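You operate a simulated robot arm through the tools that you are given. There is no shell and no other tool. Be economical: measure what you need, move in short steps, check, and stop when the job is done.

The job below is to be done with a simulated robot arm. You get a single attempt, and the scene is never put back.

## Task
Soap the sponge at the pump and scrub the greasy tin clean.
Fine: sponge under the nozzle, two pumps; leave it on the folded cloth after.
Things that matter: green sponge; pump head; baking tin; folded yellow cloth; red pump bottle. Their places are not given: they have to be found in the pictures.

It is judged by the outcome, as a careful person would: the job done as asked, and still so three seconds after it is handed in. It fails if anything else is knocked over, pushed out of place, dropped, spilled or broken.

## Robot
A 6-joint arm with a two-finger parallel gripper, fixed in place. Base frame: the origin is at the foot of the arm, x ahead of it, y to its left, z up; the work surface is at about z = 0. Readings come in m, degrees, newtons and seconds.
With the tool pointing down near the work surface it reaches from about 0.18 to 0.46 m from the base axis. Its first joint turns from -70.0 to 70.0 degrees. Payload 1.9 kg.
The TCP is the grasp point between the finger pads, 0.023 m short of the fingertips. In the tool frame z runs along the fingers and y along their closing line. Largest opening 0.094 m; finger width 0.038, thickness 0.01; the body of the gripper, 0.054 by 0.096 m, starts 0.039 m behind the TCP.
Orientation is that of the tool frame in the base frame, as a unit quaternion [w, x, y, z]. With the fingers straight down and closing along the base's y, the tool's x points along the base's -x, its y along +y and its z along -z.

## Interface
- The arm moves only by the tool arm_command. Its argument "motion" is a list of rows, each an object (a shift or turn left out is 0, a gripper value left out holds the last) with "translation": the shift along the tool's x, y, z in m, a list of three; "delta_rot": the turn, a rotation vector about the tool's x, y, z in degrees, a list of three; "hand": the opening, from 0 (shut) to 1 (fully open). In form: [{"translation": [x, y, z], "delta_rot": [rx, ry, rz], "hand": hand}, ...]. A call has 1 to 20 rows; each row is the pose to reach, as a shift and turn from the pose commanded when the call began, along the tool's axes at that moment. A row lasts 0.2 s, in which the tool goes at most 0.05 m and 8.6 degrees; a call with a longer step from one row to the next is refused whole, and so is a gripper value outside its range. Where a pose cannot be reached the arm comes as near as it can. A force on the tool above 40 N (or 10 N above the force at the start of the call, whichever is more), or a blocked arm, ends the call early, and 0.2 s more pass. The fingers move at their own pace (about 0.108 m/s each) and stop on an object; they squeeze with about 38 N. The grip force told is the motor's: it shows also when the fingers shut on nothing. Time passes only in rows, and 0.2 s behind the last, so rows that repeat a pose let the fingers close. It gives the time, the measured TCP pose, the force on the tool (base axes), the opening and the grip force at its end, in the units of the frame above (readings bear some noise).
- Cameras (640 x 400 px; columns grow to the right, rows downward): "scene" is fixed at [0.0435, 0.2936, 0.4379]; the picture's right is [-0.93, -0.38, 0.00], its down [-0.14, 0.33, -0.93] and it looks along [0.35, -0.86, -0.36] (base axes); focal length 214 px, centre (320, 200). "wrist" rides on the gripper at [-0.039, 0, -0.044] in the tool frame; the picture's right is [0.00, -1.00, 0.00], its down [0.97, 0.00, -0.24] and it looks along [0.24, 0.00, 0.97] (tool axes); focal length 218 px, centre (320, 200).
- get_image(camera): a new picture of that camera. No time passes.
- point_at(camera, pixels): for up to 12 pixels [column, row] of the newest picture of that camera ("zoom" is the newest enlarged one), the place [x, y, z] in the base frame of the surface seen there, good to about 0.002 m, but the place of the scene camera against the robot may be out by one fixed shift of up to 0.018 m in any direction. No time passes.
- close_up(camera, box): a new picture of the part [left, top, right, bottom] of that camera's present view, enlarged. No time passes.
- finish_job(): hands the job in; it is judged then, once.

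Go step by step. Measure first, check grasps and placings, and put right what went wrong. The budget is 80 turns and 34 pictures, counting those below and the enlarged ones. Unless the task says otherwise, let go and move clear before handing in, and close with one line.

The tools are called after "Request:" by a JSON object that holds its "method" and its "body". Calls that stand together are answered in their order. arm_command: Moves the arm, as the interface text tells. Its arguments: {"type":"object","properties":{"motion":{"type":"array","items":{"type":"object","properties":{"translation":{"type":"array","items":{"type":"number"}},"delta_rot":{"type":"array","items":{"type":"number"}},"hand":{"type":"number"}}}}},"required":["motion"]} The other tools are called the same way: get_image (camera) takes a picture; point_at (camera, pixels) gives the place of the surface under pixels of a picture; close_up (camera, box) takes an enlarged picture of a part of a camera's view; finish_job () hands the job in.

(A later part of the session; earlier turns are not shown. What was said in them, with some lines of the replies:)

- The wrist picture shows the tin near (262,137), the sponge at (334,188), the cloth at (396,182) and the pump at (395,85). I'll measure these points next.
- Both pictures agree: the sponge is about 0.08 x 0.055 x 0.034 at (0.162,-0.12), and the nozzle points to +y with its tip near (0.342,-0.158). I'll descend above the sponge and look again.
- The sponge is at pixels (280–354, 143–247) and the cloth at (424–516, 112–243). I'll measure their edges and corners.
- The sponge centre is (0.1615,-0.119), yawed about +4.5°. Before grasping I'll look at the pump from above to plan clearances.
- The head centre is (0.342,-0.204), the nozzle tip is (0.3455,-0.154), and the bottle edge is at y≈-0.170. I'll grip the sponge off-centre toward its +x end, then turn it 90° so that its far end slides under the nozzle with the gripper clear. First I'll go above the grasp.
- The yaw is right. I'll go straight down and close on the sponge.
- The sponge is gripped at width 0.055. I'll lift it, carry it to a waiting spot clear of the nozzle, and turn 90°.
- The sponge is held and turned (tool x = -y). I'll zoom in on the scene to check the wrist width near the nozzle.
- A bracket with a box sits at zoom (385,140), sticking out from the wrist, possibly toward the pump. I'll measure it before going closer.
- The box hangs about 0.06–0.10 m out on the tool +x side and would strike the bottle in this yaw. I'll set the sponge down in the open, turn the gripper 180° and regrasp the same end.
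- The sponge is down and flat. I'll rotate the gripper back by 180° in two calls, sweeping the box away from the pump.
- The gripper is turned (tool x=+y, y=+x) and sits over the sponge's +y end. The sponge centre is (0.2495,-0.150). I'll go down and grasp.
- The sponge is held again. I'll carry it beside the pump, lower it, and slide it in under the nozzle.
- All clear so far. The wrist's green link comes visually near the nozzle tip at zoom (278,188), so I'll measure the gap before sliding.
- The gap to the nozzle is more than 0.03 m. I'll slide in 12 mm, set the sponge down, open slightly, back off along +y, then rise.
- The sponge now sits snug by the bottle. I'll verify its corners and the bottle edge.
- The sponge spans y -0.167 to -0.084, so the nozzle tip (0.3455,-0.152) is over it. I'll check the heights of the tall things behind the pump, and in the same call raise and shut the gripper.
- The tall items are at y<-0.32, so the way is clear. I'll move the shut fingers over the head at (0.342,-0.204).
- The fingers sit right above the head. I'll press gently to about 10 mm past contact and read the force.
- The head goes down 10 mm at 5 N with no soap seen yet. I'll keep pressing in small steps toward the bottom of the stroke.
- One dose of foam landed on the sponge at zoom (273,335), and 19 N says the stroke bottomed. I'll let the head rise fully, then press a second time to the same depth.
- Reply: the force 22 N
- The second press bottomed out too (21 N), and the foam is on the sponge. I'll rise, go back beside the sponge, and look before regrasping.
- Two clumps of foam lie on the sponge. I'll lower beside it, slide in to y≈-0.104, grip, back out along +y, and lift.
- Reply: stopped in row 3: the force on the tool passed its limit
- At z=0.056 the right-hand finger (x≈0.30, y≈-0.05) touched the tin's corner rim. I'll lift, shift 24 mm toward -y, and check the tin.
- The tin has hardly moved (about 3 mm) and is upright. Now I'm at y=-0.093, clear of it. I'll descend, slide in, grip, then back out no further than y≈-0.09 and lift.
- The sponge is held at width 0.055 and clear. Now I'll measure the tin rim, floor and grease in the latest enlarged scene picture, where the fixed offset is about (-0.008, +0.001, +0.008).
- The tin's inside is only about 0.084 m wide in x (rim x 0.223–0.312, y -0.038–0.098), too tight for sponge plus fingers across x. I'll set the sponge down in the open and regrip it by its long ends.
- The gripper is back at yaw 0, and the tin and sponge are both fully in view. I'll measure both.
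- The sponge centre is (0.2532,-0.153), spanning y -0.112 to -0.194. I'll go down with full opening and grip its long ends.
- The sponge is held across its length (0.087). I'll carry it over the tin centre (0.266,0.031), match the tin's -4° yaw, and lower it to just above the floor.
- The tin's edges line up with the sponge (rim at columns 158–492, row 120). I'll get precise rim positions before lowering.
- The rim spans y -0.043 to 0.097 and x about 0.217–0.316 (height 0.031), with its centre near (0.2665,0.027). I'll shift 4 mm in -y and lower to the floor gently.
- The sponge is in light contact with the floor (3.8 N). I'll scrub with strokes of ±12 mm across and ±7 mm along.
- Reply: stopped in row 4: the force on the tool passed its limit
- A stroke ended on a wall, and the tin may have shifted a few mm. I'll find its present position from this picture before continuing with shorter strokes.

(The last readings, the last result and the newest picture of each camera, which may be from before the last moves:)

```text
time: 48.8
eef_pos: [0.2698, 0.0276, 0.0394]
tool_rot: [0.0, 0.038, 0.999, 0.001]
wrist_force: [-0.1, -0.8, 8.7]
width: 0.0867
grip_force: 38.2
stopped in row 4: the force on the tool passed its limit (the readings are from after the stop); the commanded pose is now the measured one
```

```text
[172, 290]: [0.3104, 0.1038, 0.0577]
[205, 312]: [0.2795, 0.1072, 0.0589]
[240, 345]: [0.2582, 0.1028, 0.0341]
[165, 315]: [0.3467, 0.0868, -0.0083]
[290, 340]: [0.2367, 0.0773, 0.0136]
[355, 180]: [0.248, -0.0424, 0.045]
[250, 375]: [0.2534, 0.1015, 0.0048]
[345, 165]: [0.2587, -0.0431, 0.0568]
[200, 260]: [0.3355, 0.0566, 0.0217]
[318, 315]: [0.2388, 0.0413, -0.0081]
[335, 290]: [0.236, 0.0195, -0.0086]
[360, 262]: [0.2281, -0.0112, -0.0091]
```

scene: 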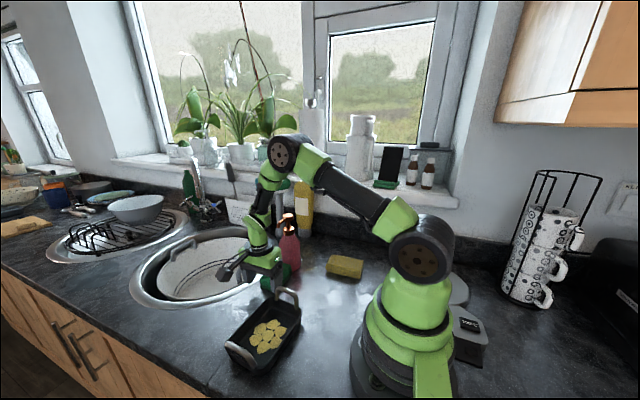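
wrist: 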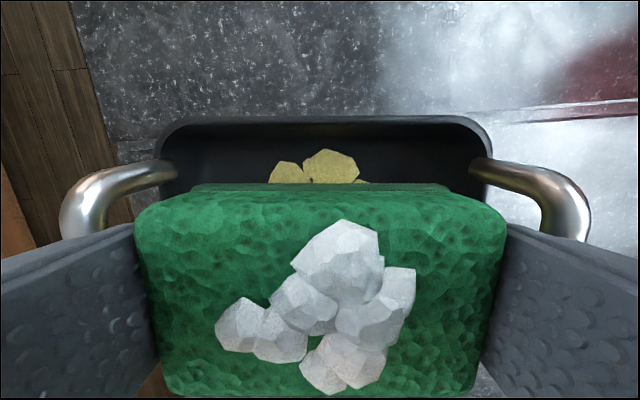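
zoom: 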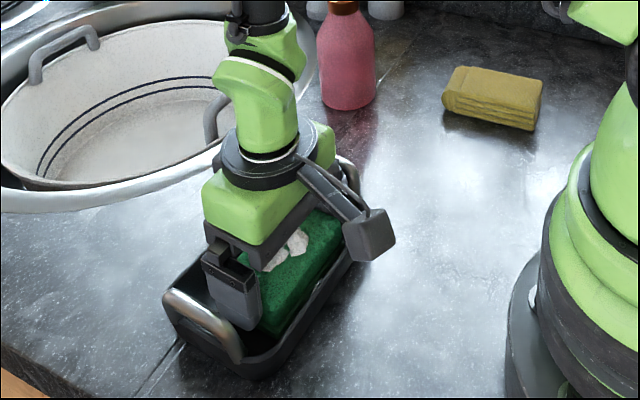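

The tin has slid about 9 mm in +x. I'll lift the sponge above the rim and look from the wrist to re-centre.

Request:
{"method": "arm_command", "body": {"motion": [{"translation": [0, 0, -0.01]}, {"translation": [0, 0, -0.03]}, {"translation": [0, 0, -0.045]}, {"translation": [0, 0, -0.045]}]}}

Request:
{"method": "get_image", "body": {"camera": "wrist"}}

Request:
{"method": "point_at", "body": {"camera": "wrist", "pixels": [[325, 121], [325, 150], [162, 155], [487, 155], [200, 120], [450, 120], [100, 200], [552, 200]]}}

```text
time: 49.8
eef_pos: [0.27, 0.027, 0.0838]
tool_rot: [0.0, 0.038, 0.999, 0.0]
wrist_force: [0.9, 0.2, 0.2]
width: 0.087
grip_force: 37.2
```

```text
3 pictures are left
```

wrist: 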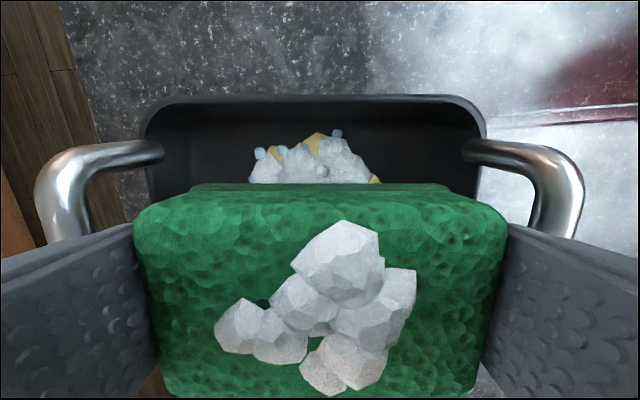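

```text
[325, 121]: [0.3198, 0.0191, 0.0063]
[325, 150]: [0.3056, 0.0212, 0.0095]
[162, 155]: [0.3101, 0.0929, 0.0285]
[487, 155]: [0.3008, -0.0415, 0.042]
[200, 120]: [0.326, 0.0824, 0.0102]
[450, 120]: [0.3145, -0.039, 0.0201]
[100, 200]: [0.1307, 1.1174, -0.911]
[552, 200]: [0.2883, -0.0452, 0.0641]
```

The grease is turning to suds (around (310,160)). The tin's centre is now about (0.2785,0.030) with the same yaw. I'll re-centre, lower with lighter pressure, and scrub with shorter, slower strokes.

Request:
{"method": "arm_command", "body": {"motion": [{"translation": [-0.0083, 0.0036, 0.01]}, {"translation": [-0.0083, 0.0036, 0.03]}, {"translation": [-0.0083, 0.0036, 0.04]}, {"translation": [-0.0083, 0.0036, 0.0438]}, {"translation": [-0.0123, 0.0036, 0.0438]}, {"translation": [-0.0153, 0.0036, 0.0438]}, {"translation": [-0.0113, 0.0036, 0.0438]}, {"translation": [-0.0073, 0.0036, 0.0438]}, {"translation": [-0.0033, 0.0036, 0.0438]}, {"translation": [-0.0013, 0.0036, 0.0438]}, {"translation": [-0.0013, 0.0076, 0.0438]}, {"translation": [-0.0053, 0.0076, 0.0438]}, {"translation": [-0.0103, 0.0076, 0.0438]}, {"translation": [-0.0153, 0.0076, 0.0438]}, {"translation": [-0.0153, 0.0036, 0.0438]}, {"translation": [-0.0153, -0.0004, 0.0438]}, {"translation": [-0.0103, -0.0004, 0.0438]}, {"translation": [-0.0053, -0.0004, 0.0438]}, {"translation": [-0.0013, -0.0004, 0.0438]}, {"translation": [-0.0083, 0.0036, 0.0438]}]}}

```text
time: 54.0
eef_pos: [0.2795, 0.029, 0.0391]
tool_rot: [0.001, 0.038, 0.999, 0.002]
wrist_force: [-0.2, 0.5, -0.4]
width: 0.0869
grip_force: 38.1
```

The full pattern ran without a stop, but the end force is near zero. I'll press about 1.5 mm more and repeat.

Request:
{"method": "arm_command", "body": {"motion": [{"translation": [0, 0, 0.001]}, {"translation": [-0.004, 0, 0.0015]}, {"translation": [-0.008, 0, 0.0015]}, {"translation": [-0.004, 0, 0.0015]}, {"translation": [0, 0, 0.0015]}, {"translation": [0.004, 0, 0.0015]}, {"translation": [0.008, 0, 0.0015]}, {"translation": [0.008, 0.005, 0.0015]}, {"translation": [0.003, 0.005, 0.0015]}, {"translation": [-0.003, 0.005, 0.0015]}, {"translation": [-0.008, 0.005, 0.0015]}, {"translation": [-0.008, 0, 0.0015]}, {"translation": [-0.008, -0.005, 0.0015]}, {"translation": [-0.003, -0.005, 0.0015]}, {"translation": [0.003, -0.005, 0.0015]}, {"translation": [0.008, -0.005, 0.0015]}, {"translation": [0.008, 0, 0.0015]}, {"translation": [0.003, 0, 0.0015]}, {"translation": [-0.002, 0, 0.0015]}, {"translation": [0, 0, 0.0015]}]}}

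```text
time: 55.9
eef_pos: [0.2705, 0.0352, 0.0389]
tool_rot: [-0.004, 0.041, 0.999, 0.0]
wrist_force: [-1.8, -1.6, 11.3]
width: 0.0869
grip_force: 38.2
stopped in row 9: the force on the tool passed its limit (the readings are from after the stop); the commanded pose is now the measured one
```

It stopped again at the +y end, where the finger is near the end wall. I'll ease up 0.8 mm, re-centre, and use mainly cross strokes.

Request:
{"method": "arm_command", "body": {"motion": [{"translation": [0, -0.002, -0.002]}, {"translation": [-0.004, -0.006, -0.002]}, {"translation": [-0.008, -0.006, -0.001]}, {"translation": [-0.012, -0.006, -0.0008]}, {"translation": [-0.016, -0.006, -0.0008]}, {"translation": [-0.012, -0.006, -0.0008]}, {"translation": [-0.008, -0.006, -0.0008]}, {"translation": [-0.004, -0.006, -0.0008]}, {"translation": [-0.001, -0.006, -0.0008]}, {"translation": [-0.001, -0.009, -0.0008]}, {"translation": [-0.005, -0.009, -0.0008]}, {"translation": [-0.009, -0.009, -0.0008]}, {"translation": [-0.013, -0.009, -0.0008]}, {"translation": [-0.016, -0.009, -0.0008]}, {"translation": [-0.016, -0.004, -0.0008]}, {"translation": [-0.012, -0.004, -0.0008]}, {"translation": [-0.008, -0.004, -0.0008]}, {"translation": [-0.004, -0.004, -0.0008]}, {"translation": [-0.001, -0.004, -0.0008]}, {"translation": [-0.0085, -0.006, -0.0008]}]}}

```text
time: 60.1
eef_pos: [0.2775, 0.0287, 0.0388]
tool_rot: [-0.005, 0.041, 0.999, 0.001]
wrist_force: [1.6, 0.7, -0.6]
width: 0.0867
grip_force: 37.8
```

That pattern completed. I'll lift and pull back in -x so the wrist camera can see the whole tin floor.

Request:
{"method": "arm_command", "body": {"motion": [{"translation": [0, 0, -0.03]}, {"translation": [0, 0, -0.07]}, {"translation": [0, 0, -0.1]}, {"translation": [0.04, 0, -0.1]}, {"translation": [0.075, 0, -0.1]}, {"translation": [0.075, 0, -0.1]}]}}

Request:
{"method": "get_image", "body": {"camera": "wrist"}}

Request:
{"method": "point_at", "body": {"camera": "wrist", "pixels": [[320, 40], [320, 60], [320, 80], [320, 100], [320, 120], [320, 140], [250, 100], [400, 100], [200, 100], [440, 100]]}}

```text
time: 61.5
eef_pos: [0.2049, 0.0353, 0.141]
tool_rot: [-0.005, 0.041, 0.999, 0.0]
wrist_force: [-0.3, 0.1, -0.1]
width: 0.087
grip_force: 38.4
```

```text
2 pictures are left
```

wrist: 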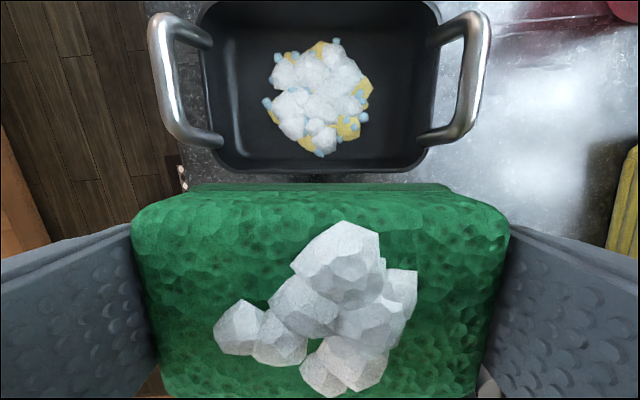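

```text
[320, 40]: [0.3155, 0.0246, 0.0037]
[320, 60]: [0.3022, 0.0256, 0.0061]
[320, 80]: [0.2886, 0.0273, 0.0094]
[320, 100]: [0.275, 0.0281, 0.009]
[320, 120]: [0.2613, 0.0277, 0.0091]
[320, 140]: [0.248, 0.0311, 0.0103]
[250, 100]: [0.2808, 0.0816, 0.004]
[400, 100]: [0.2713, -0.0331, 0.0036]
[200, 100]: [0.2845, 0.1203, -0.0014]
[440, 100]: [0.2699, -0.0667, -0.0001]
```

Suds now cover the grease, but yellow still shows at the edges, so it needs more scrubbing. The tin is centred near (0.278,0.028) with matching yaw. I'll go back down with slightly more depth and read the force.

Request:
{"method": "arm_command", "body": {"motion": [{"translation": [-0.04, 0, 0]}, {"translation": [-0.075, 0, 0]}, {"translation": [-0.075, 0, 0.04]}, {"translation": [-0.075, 0, 0.08]}, {"translation": [-0.075, 0, 0.096]}, {"translation": [-0.075, 0, 0.1]}, {"translation": [-0.075, 0, 0.1015]}, {"translation": [-0.075, 0, 0.1015]}]}}

```text
time: 63.3
eef_pos: [0.279, 0.029, 0.0376]
tool_rot: [-0.003, 0.04, 0.999, 0.0]
wrist_force: [-4.7, -0.8, 28.0]
width: 0.0868
grip_force: 37.4
```

That gives 28 N, a bit firm. I'll ease 0.9 mm and do cross strokes in the middle region.

Request:
{"method": "arm_command", "body": {"motion": [{"translation": [0, 0, -0.0009]}, {"translation": [-0.004, 0, -0.0009]}, {"translation": [-0.008, 0, -0.0009]}, {"translation": [-0.004, 0, -0.0009]}, {"translation": [0, 0, -0.0009]}, {"translation": [0.004, 0, -0.0009]}, {"translation": [0.008, 0, -0.0009]}, {"translation": [0.004, 0, -0.0009]}, {"translation": [0, 0, -0.0009]}, {"translation": [-0.004, 0, -0.0009]}, {"translation": [-0.008, 0, -0.0009]}, {"translation": [-0.004, 0, -0.0009]}, {"translation": [0, 0, -0.0009]}, {"translation": [0.004, 0, -0.0009]}, {"translation": [0.008, 0, -0.0009]}, {"translation": [0.004, 0, -0.0009]}, {"translation": [0, 0, -0.0009]}]}}

```text
time: 66.9
eef_pos: [0.2783, 0.0284, 0.0385]
tool_rot: [-0.005, 0.041, 0.999, 0.0]
wrist_force: [-3.2, 1.0, 5.7]
width: 0.087
grip_force: 38.1
```

The pattern completed with 5.7 N contact, which is a good pressure. I'll repeat with longer strokes and some along-tin motion.

Request:
{"method": "arm_command", "body": {"motion": [{"translation": [-0.005, 0, 0]}, {"translation": [-0.01, 0, 0]}, {"translation": [-0.01, 0.003, 0]}, {"translation": [-0.005, 0.003, 0]}, {"translation": [0, 0.003, 0]}, {"translation": [0.005, 0.003, 0]}, {"translation": [0.009, 0.003, 0]}, {"translation": [0.009, -0.002, 0]}, {"translation": [0.004, -0.004, 0]}, {"translation": [-0.002, -0.004, 0]}, {"translation": [-0.008, -0.004, 0]}, {"translation": [-0.01, 0, 0]}, {"translation": [-0.004, 0.003, 0]}, {"translation": [0.002, 0.003, 0]}, {"translation": [0.008, 0.0, 0]}, {"translation": [0.004, -0.004, 0]}, {"translation": [-0.002, -0.004, 0]}, {"translation": [-0.008, -0.002, 0]}, {"translation": [-0.003, 0, 0]}, {"translation": [0, 0, 0]}]}}

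Request:
{"method": "arm_command", "body": {"motion": [{"translation": [-0.005, 0, 0]}, {"translation": [-0.01, 0, 0]}, {"translation": [-0.01, 0.003, 0]}, {"translation": [-0.005, 0.003, 0]}, {"translation": [0, 0.003, 0]}, {"translation": [0.005, 0.003, 0]}, {"translation": [0.009, 0.003, 0]}, {"translation": [0.009, -0.002, 0]}, {"translation": [0.004, -0.004, 0]}, {"translation": [-0.002, -0.004, 0]}, {"translation": [-0.008, -0.004, 0]}, {"translation": [-0.01, 0, 0]}, {"translation": [-0.004, 0.003, 0]}, {"translation": [0.002, 0.003, 0]}, {"translation": [0.008, 0.0, 0]}, {"translation": [0.004, -0.004, 0]}, {"translation": [-0.002, -0.004, 0]}, {"translation": [-0.008, -0.002, 0]}, {"translation": [-0.003, 0, 0]}, {"translation": [0, 0, 0]}]}}

```text
time: 71.1
eef_pos: [0.2787, 0.0287, 0.0385]
tool_rot: [-0.005, 0.04, 0.999, -0.001]
wrist_force: [-1.1, 0.2, 0.3]
width: 0.087
grip_force: 37.9
```

```text
time: 75.3
eef_pos: [0.2789, 0.0295, 0.0378]
tool_rot: [-0.004, 0.04, 0.999, 0.0]
wrist_force: [0.5, 0.2, 0.9]
width: 0.0868
grip_force: 37.9
```

The force faded to under 1 N. I'll add 0.6 mm of depth and repeat the same pattern twice.

Request:
{"method": "arm_command", "body": {"motion": [{"translation": [0, 0, 0.0006]}, {"translation": [-0.005, 0, 0.0006]}, {"translation": [-0.01, 0, 0.0006]}, {"translation": [-0.005, 0.003, 0.0006]}, {"translation": [0, 0.003, 0.0006]}, {"translation": [0.005, 0.003, 0.0006]}, {"translation": [0.009, 0.003, 0.0006]}, {"translation": [0.009, -0.002, 0.0006]}, {"translation": [0.004, -0.004, 0.0006]}, {"translation": [-0.002, -0.004, 0.0006]}, {"translation": [-0.008, -0.004, 0.0006]}, {"translation": [-0.01, 0, 0.0006]}, {"translation": [-0.004, 0.003, 0.0006]}, {"translation": [0.002, 0.003, 0.0006]}, {"translation": [0.008, 0.0, 0.0006]}, {"translation": [0.004, -0.004, 0.0006]}, {"translation": [-0.002, -0.004, 0.0006]}, {"translation": [-0.008, -0.002, 0.0006]}, {"translation": [-0.003, 0, 0.0006]}, {"translation": [0, 0, 0.0006]}]}}

Request:
{"method": "arm_command", "body": {"motion": [{"translation": [-0.005, 0, 0]}, {"translation": [-0.01, 0, 0]}, {"translation": [-0.01, 0.003, 0]}, {"translation": [-0.005, 0.003, 0]}, {"translation": [0, 0.003, 0]}, {"translation": [0.005, 0.003, 0]}, {"translation": [0.009, 0.003, 0]}, {"translation": [0.009, -0.002, 0]}, {"translation": [0.004, -0.004, 0]}, {"translation": [-0.002, -0.004, 0]}, {"translation": [-0.008, -0.004, 0]}, {"translation": [-0.01, 0, 0]}, {"translation": [-0.004, 0.003, 0]}, {"translation": [0.002, 0.003, 0]}, {"translation": [0.008, 0.0, 0]}, {"translation": [0.004, -0.004, 0]}, {"translation": [-0.002, -0.004, 0]}, {"translation": [-0.008, -0.002, 0]}, {"translation": [-0.003, 0, 0]}, {"translation": [0, 0, 0]}]}}

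```text
time: 79.5
eef_pos: [0.2778, 0.0279, 0.0387]
tool_rot: [-0.004, 0.04, 0.999, 0.0]
wrist_force: [-0.4, -0.2, -1.1]
width: 0.0869
grip_force: 37.7
```

```text
time: 83.7
eef_pos: [0.2781, 0.0292, 0.0373]
tool_rot: [-0.005, 0.04, 0.999, 0.0]
wrist_force: [-0.2, 0.0, -0.6]
width: 0.0869
grip_force: 38.1
```

There's no contact force now, so the sponge seems to have slid up in the grip. I'll step down slowly to find contact again.

Request:
{"method": "arm_command", "body": {"motion": [{"translation": [0, 0, 0.0005]}, {"translation": [0, 0, 0.001]}, {"translation": [0, 0, 0.001]}]}}

```text
time: 84.5
eef_pos: [0.2793, 0.028, 0.0362]
tool_rot: [-0.004, 0.042, 0.999, 0.0]
wrist_force: [-3.8, 1.2, 27.7]
width: 0.0871
grip_force: 38.5
```

Contact is back at 28 N. I'll ease 0.3 mm and scrub with small steps at this firmer pressure.

Request:
{"method": "arm_command", "body": {"motion": [{"translation": [0, 0, -0.0004]}, {"translation": [-0.003, 0, -0.0004]}, {"translation": [-0.006, 0, -0.0004]}, {"translation": [-0.01, 0, -0.0004]}, {"translation": [-0.006, 0, -0.0004]}, {"translation": [-0.002, 0, -0.0004]}, {"translation": [0.002, 0, -0.0004]}, {"translation": [0.006, 0, -0.0004]}, {"translation": [0.009, 0, -0.0004]}, {"translation": [0.005, 0, -0.0002]}, {"translation": [0.001, 0, -0.0002]}, {"translation": [-0.003, 0, -0.0002]}, {"translation": [-0.007, 0, -0.0002]}, {"translation": [-0.01, 0, -0.0002]}, {"translation": [-0.006, 0, 0]}, {"translation": [-0.002, 0, 0]}, {"translation": [0.002, 0, 0]}, {"translation": [0.006, 0, 0]}, {"translation": [0.003, 0, 0]}, {"translation": [0, 0, 0]}]}}

```text
time: 88.7
eef_pos: [0.2778, 0.0279, 0.037]
tool_rot: [-0.007, 0.041, 0.999, 0.001]
wrist_force: [-13.5, 2.4, 31.9]
width: 0.0871
grip_force: 37.7
```

Firm contact was held throughout (32 N down, 13 N drag). I'll do another round with along-tin motion, eased 0.4 mm.

Request:
{"method": "arm_command", "body": {"motion": [{"translation": [0, 0, -0.0006]}, {"translation": [-0.004, 0.002, -0.0006]}, {"translation": [-0.008, 0.003, -0.0006]}, {"translation": [-0.004, 0.003, -0.0006]}, {"translation": [0, 0.003, -0.0006]}, {"translation": [0.004, 0.003, -0.0006]}, {"translation": [0.008, 0.002, -0.0006]}, {"translation": [0.008, -0.002, -0.0006]}, {"translation": [0.004, -0.004, -0.0006]}, {"translation": [0, -0.004, -0.0006]}, {"translation": [-0.004, -0.004, -0.0006]}, {"translation": [-0.008, -0.003, -0.0006]}, {"translation": [-0.008, 0, -0.0006]}, {"translation": [-0.004, 0, -0.0006]}, {"translation": [0, 0, -0.0006]}, {"translation": [0.004, 0, -0.0006]}, {"translation": [0.008, 0, -0.0006]}, {"translation": [0.004, 0, -0.0006]}, {"translation": [0, 0, -0.0006]}, {"translation": [0, 0, -0.0006]}]}}

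```text
time: 92.9
eef_pos: [0.2769, 0.0279, 0.0378]
tool_rot: [-0.004, 0.041, 0.999, 0.0]
wrist_force: [-0.5, 0.7, -0.5]
width: 0.0867
grip_force: 38.3
```

I'll lift and pull back as before to check the floor.

Request:
{"method": "arm_command", "body": {"motion": [{"translation": [0, 0, -0.03]}, {"translation": [0, 0, -0.07]}, {"translation": [0, 0, -0.1]}, {"translation": [0.04, 0, -0.1]}, {"translation": [0.075, 0, -0.1]}, {"translation": [0.075, 0, -0.1]}]}}

Request:
{"method": "get_image", "body": {"camera": "wrist"}}

Request:
{"method": "point_at", "body": {"camera": "wrist", "pixels": [[320, 30], [320, 60], [320, 100], [320, 140], [205, 100], [435, 100], [220, 100], [420, 100], [625, 180], [600, 240]]}}

```text
time: 94.3
eef_pos: [0.2042, 0.0353, 0.1369]
tool_rot: [-0.004, 0.041, 0.999, 0.0]
wrist_force: [-0.2, -0.9, -0.2]
width: 0.0866
grip_force: 38.1
```

```text
1 pictures are left
```

wrist: 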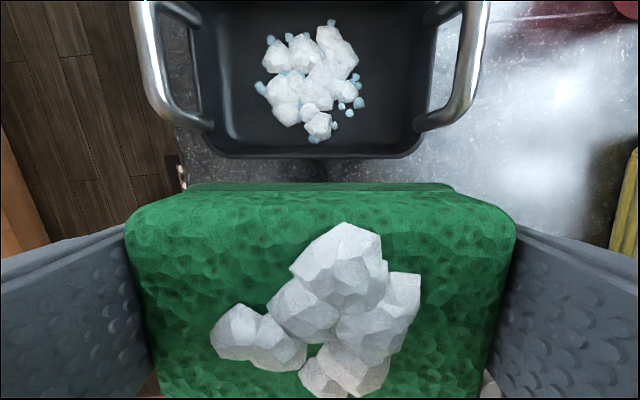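

```text
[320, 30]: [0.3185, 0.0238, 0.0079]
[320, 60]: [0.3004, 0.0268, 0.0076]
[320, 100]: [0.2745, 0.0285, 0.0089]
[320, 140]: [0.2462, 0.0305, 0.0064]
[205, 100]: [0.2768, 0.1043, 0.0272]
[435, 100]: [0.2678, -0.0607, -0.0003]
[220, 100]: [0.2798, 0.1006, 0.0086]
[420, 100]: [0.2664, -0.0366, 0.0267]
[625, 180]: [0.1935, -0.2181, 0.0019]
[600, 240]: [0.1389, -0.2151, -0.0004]
```

All the yellow grease is gone and only suds remain. Now I'll carry the sponge over the cloth (centre ≈ (0.176,-0.2445), top z≈0.032), turning it so its long side follows the cloth.

Request:
{"method": "arm_command", "body": {"motion": [{"translation": [0.0005, -0.028, 0], "delta_rot": [0, 0, 8.2]}, {"translation": [0.001, -0.056, 0], "delta_rot": [0, 0, 16.4]}, {"translation": [0.0015, -0.084, 0], "delta_rot": [0, 0, 24.6]}, {"translation": [0.002, -0.112, 0], "delta_rot": [0, 0, 32.8]}, {"translation": [0.0025, -0.14, 0], "delta_rot": [0, 0, 41]}, {"translation": [0.003, -0.168, 0], "delta_rot": [0, 0, 49.2]}, {"translation": [0.0035, -0.196, 0], "delta_rot": [0, 0, 57.4]}, {"translation": [0.004, -0.224, 0], "delta_rot": [0, 0, 65.6]}, {"translation": [0.0045, -0.252, 0], "delta_rot": [0, 0, 73.8]}, {"translation": [0.0051, -0.2814, 0], "delta_rot": [0, 0, 82]}, {"translation": [0.0051, -0.2814, 0], "delta_rot": [0, 0, 82]}]}}

```text
time: 96.7
eef_pos: [0.1773, -0.2448, 0.1376]
tool_rot: [-0.003, 0.687, 0.726, -0.002]
wrist_force: [-0.3, 0.5, -1.0]
width: 0.0869
grip_force: 38.2
```

The pose is right: over the cloth, long axis at +3°. I'll lower gently until I feel it.

Request:
{"method": "arm_command", "body": {"motion": [{"translation": [0, 0, 0.03]}, {"translation": [0, 0, 0.055]}, {"translation": [0, 0, 0.066]}, {"translation": [0, 0, 0.069]}, {"translation": [0, 0, 0.0705]}, {"translation": [0, 0, 0.0705]}]}}

```text
time: 98.1
eef_pos: [0.1759, -0.2456, 0.0685]
tool_rot: [-0.004, 0.686, 0.727, -0.003]
wrist_force: [0.4, 0.4, -0.8]
width: 0.0868
grip_force: 38.6
```

Request:
{"method": "arm_command", "body": {"motion": [{"translation": [0, 0, 0.001]}, {"translation": [0, 0, 0.002]}, {"translation": [0, 0, 0.002]}]}}

```text
time: 98.9
eef_pos: [0.1781, -0.2449, 0.0654]
tool_rot: [-0.003, 0.686, 0.727, -0.003]
wrist_force: [-0.1, 1.6, 12.5]
width: 0.0869
grip_force: 37.3
```

The sponge is resting on the cloth (12.5 N). I'll ease up slightly, open, rise straight, and check with the last picture.

Request:
{"method": "arm_command", "body": {"motion": [{"translation": [0, 0, -0.0006]}, {"translation": [0, 0, -0.0006], "hand": 1.0}, {"translation": [0, 0, -0.0006], "hand": 1.0}, {"translation": [0, 0, -0.0006], "hand": 1.0}, {"translation": [0, 0, -0.015], "hand": 1.0}, {"translation": [0, 0, -0.05], "hand": 1.0}, {"translation": [0, 0, -0.09], "hand": 1.0}, {"translation": [0, 0, -0.13], "hand": 1.0}, {"translation": [0, 0, -0.17], "hand": 1.0}, {"translation": [0.04, 0.02, -0.19], "hand": 1.0}, {"translation": [0.06, 0.02, -0.2], "hand": 1.0}, {"translation": [0.06, 0.02, -0.2], "hand": 1.0}]}}

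Request:
{"method": "get_image", "body": {"camera": "scene"}}

```text
time: 101.5
eef_pos: [0.1922, -0.1857, 0.2667]
tool_rot: [-0.003, 0.687, 0.727, -0.002]
wrist_force: [-0.1, 0.5, 0.2]
width: 0.0942
grip_force: 0.1
```

```text
0 pictures are left
```

scene: 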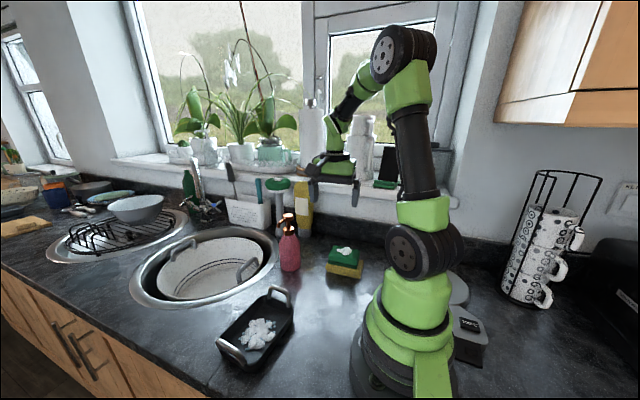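

The last picture shows the sponge on the cloth at (344,260), the tin upright with only suds in it at (255,333), and the pump bottle standing. The gripper is clear, so I'll hand in.

Request:
{"method": "finish_job", "body": {}}

```text
The job is handed in.
```

The sponge got two full pumps of soap, the tin is scrubbed with no yellow grease left (only suds), and the sponge is on the folded yellow cloth; while working, I bumped the tin and slid it about 1 cm.
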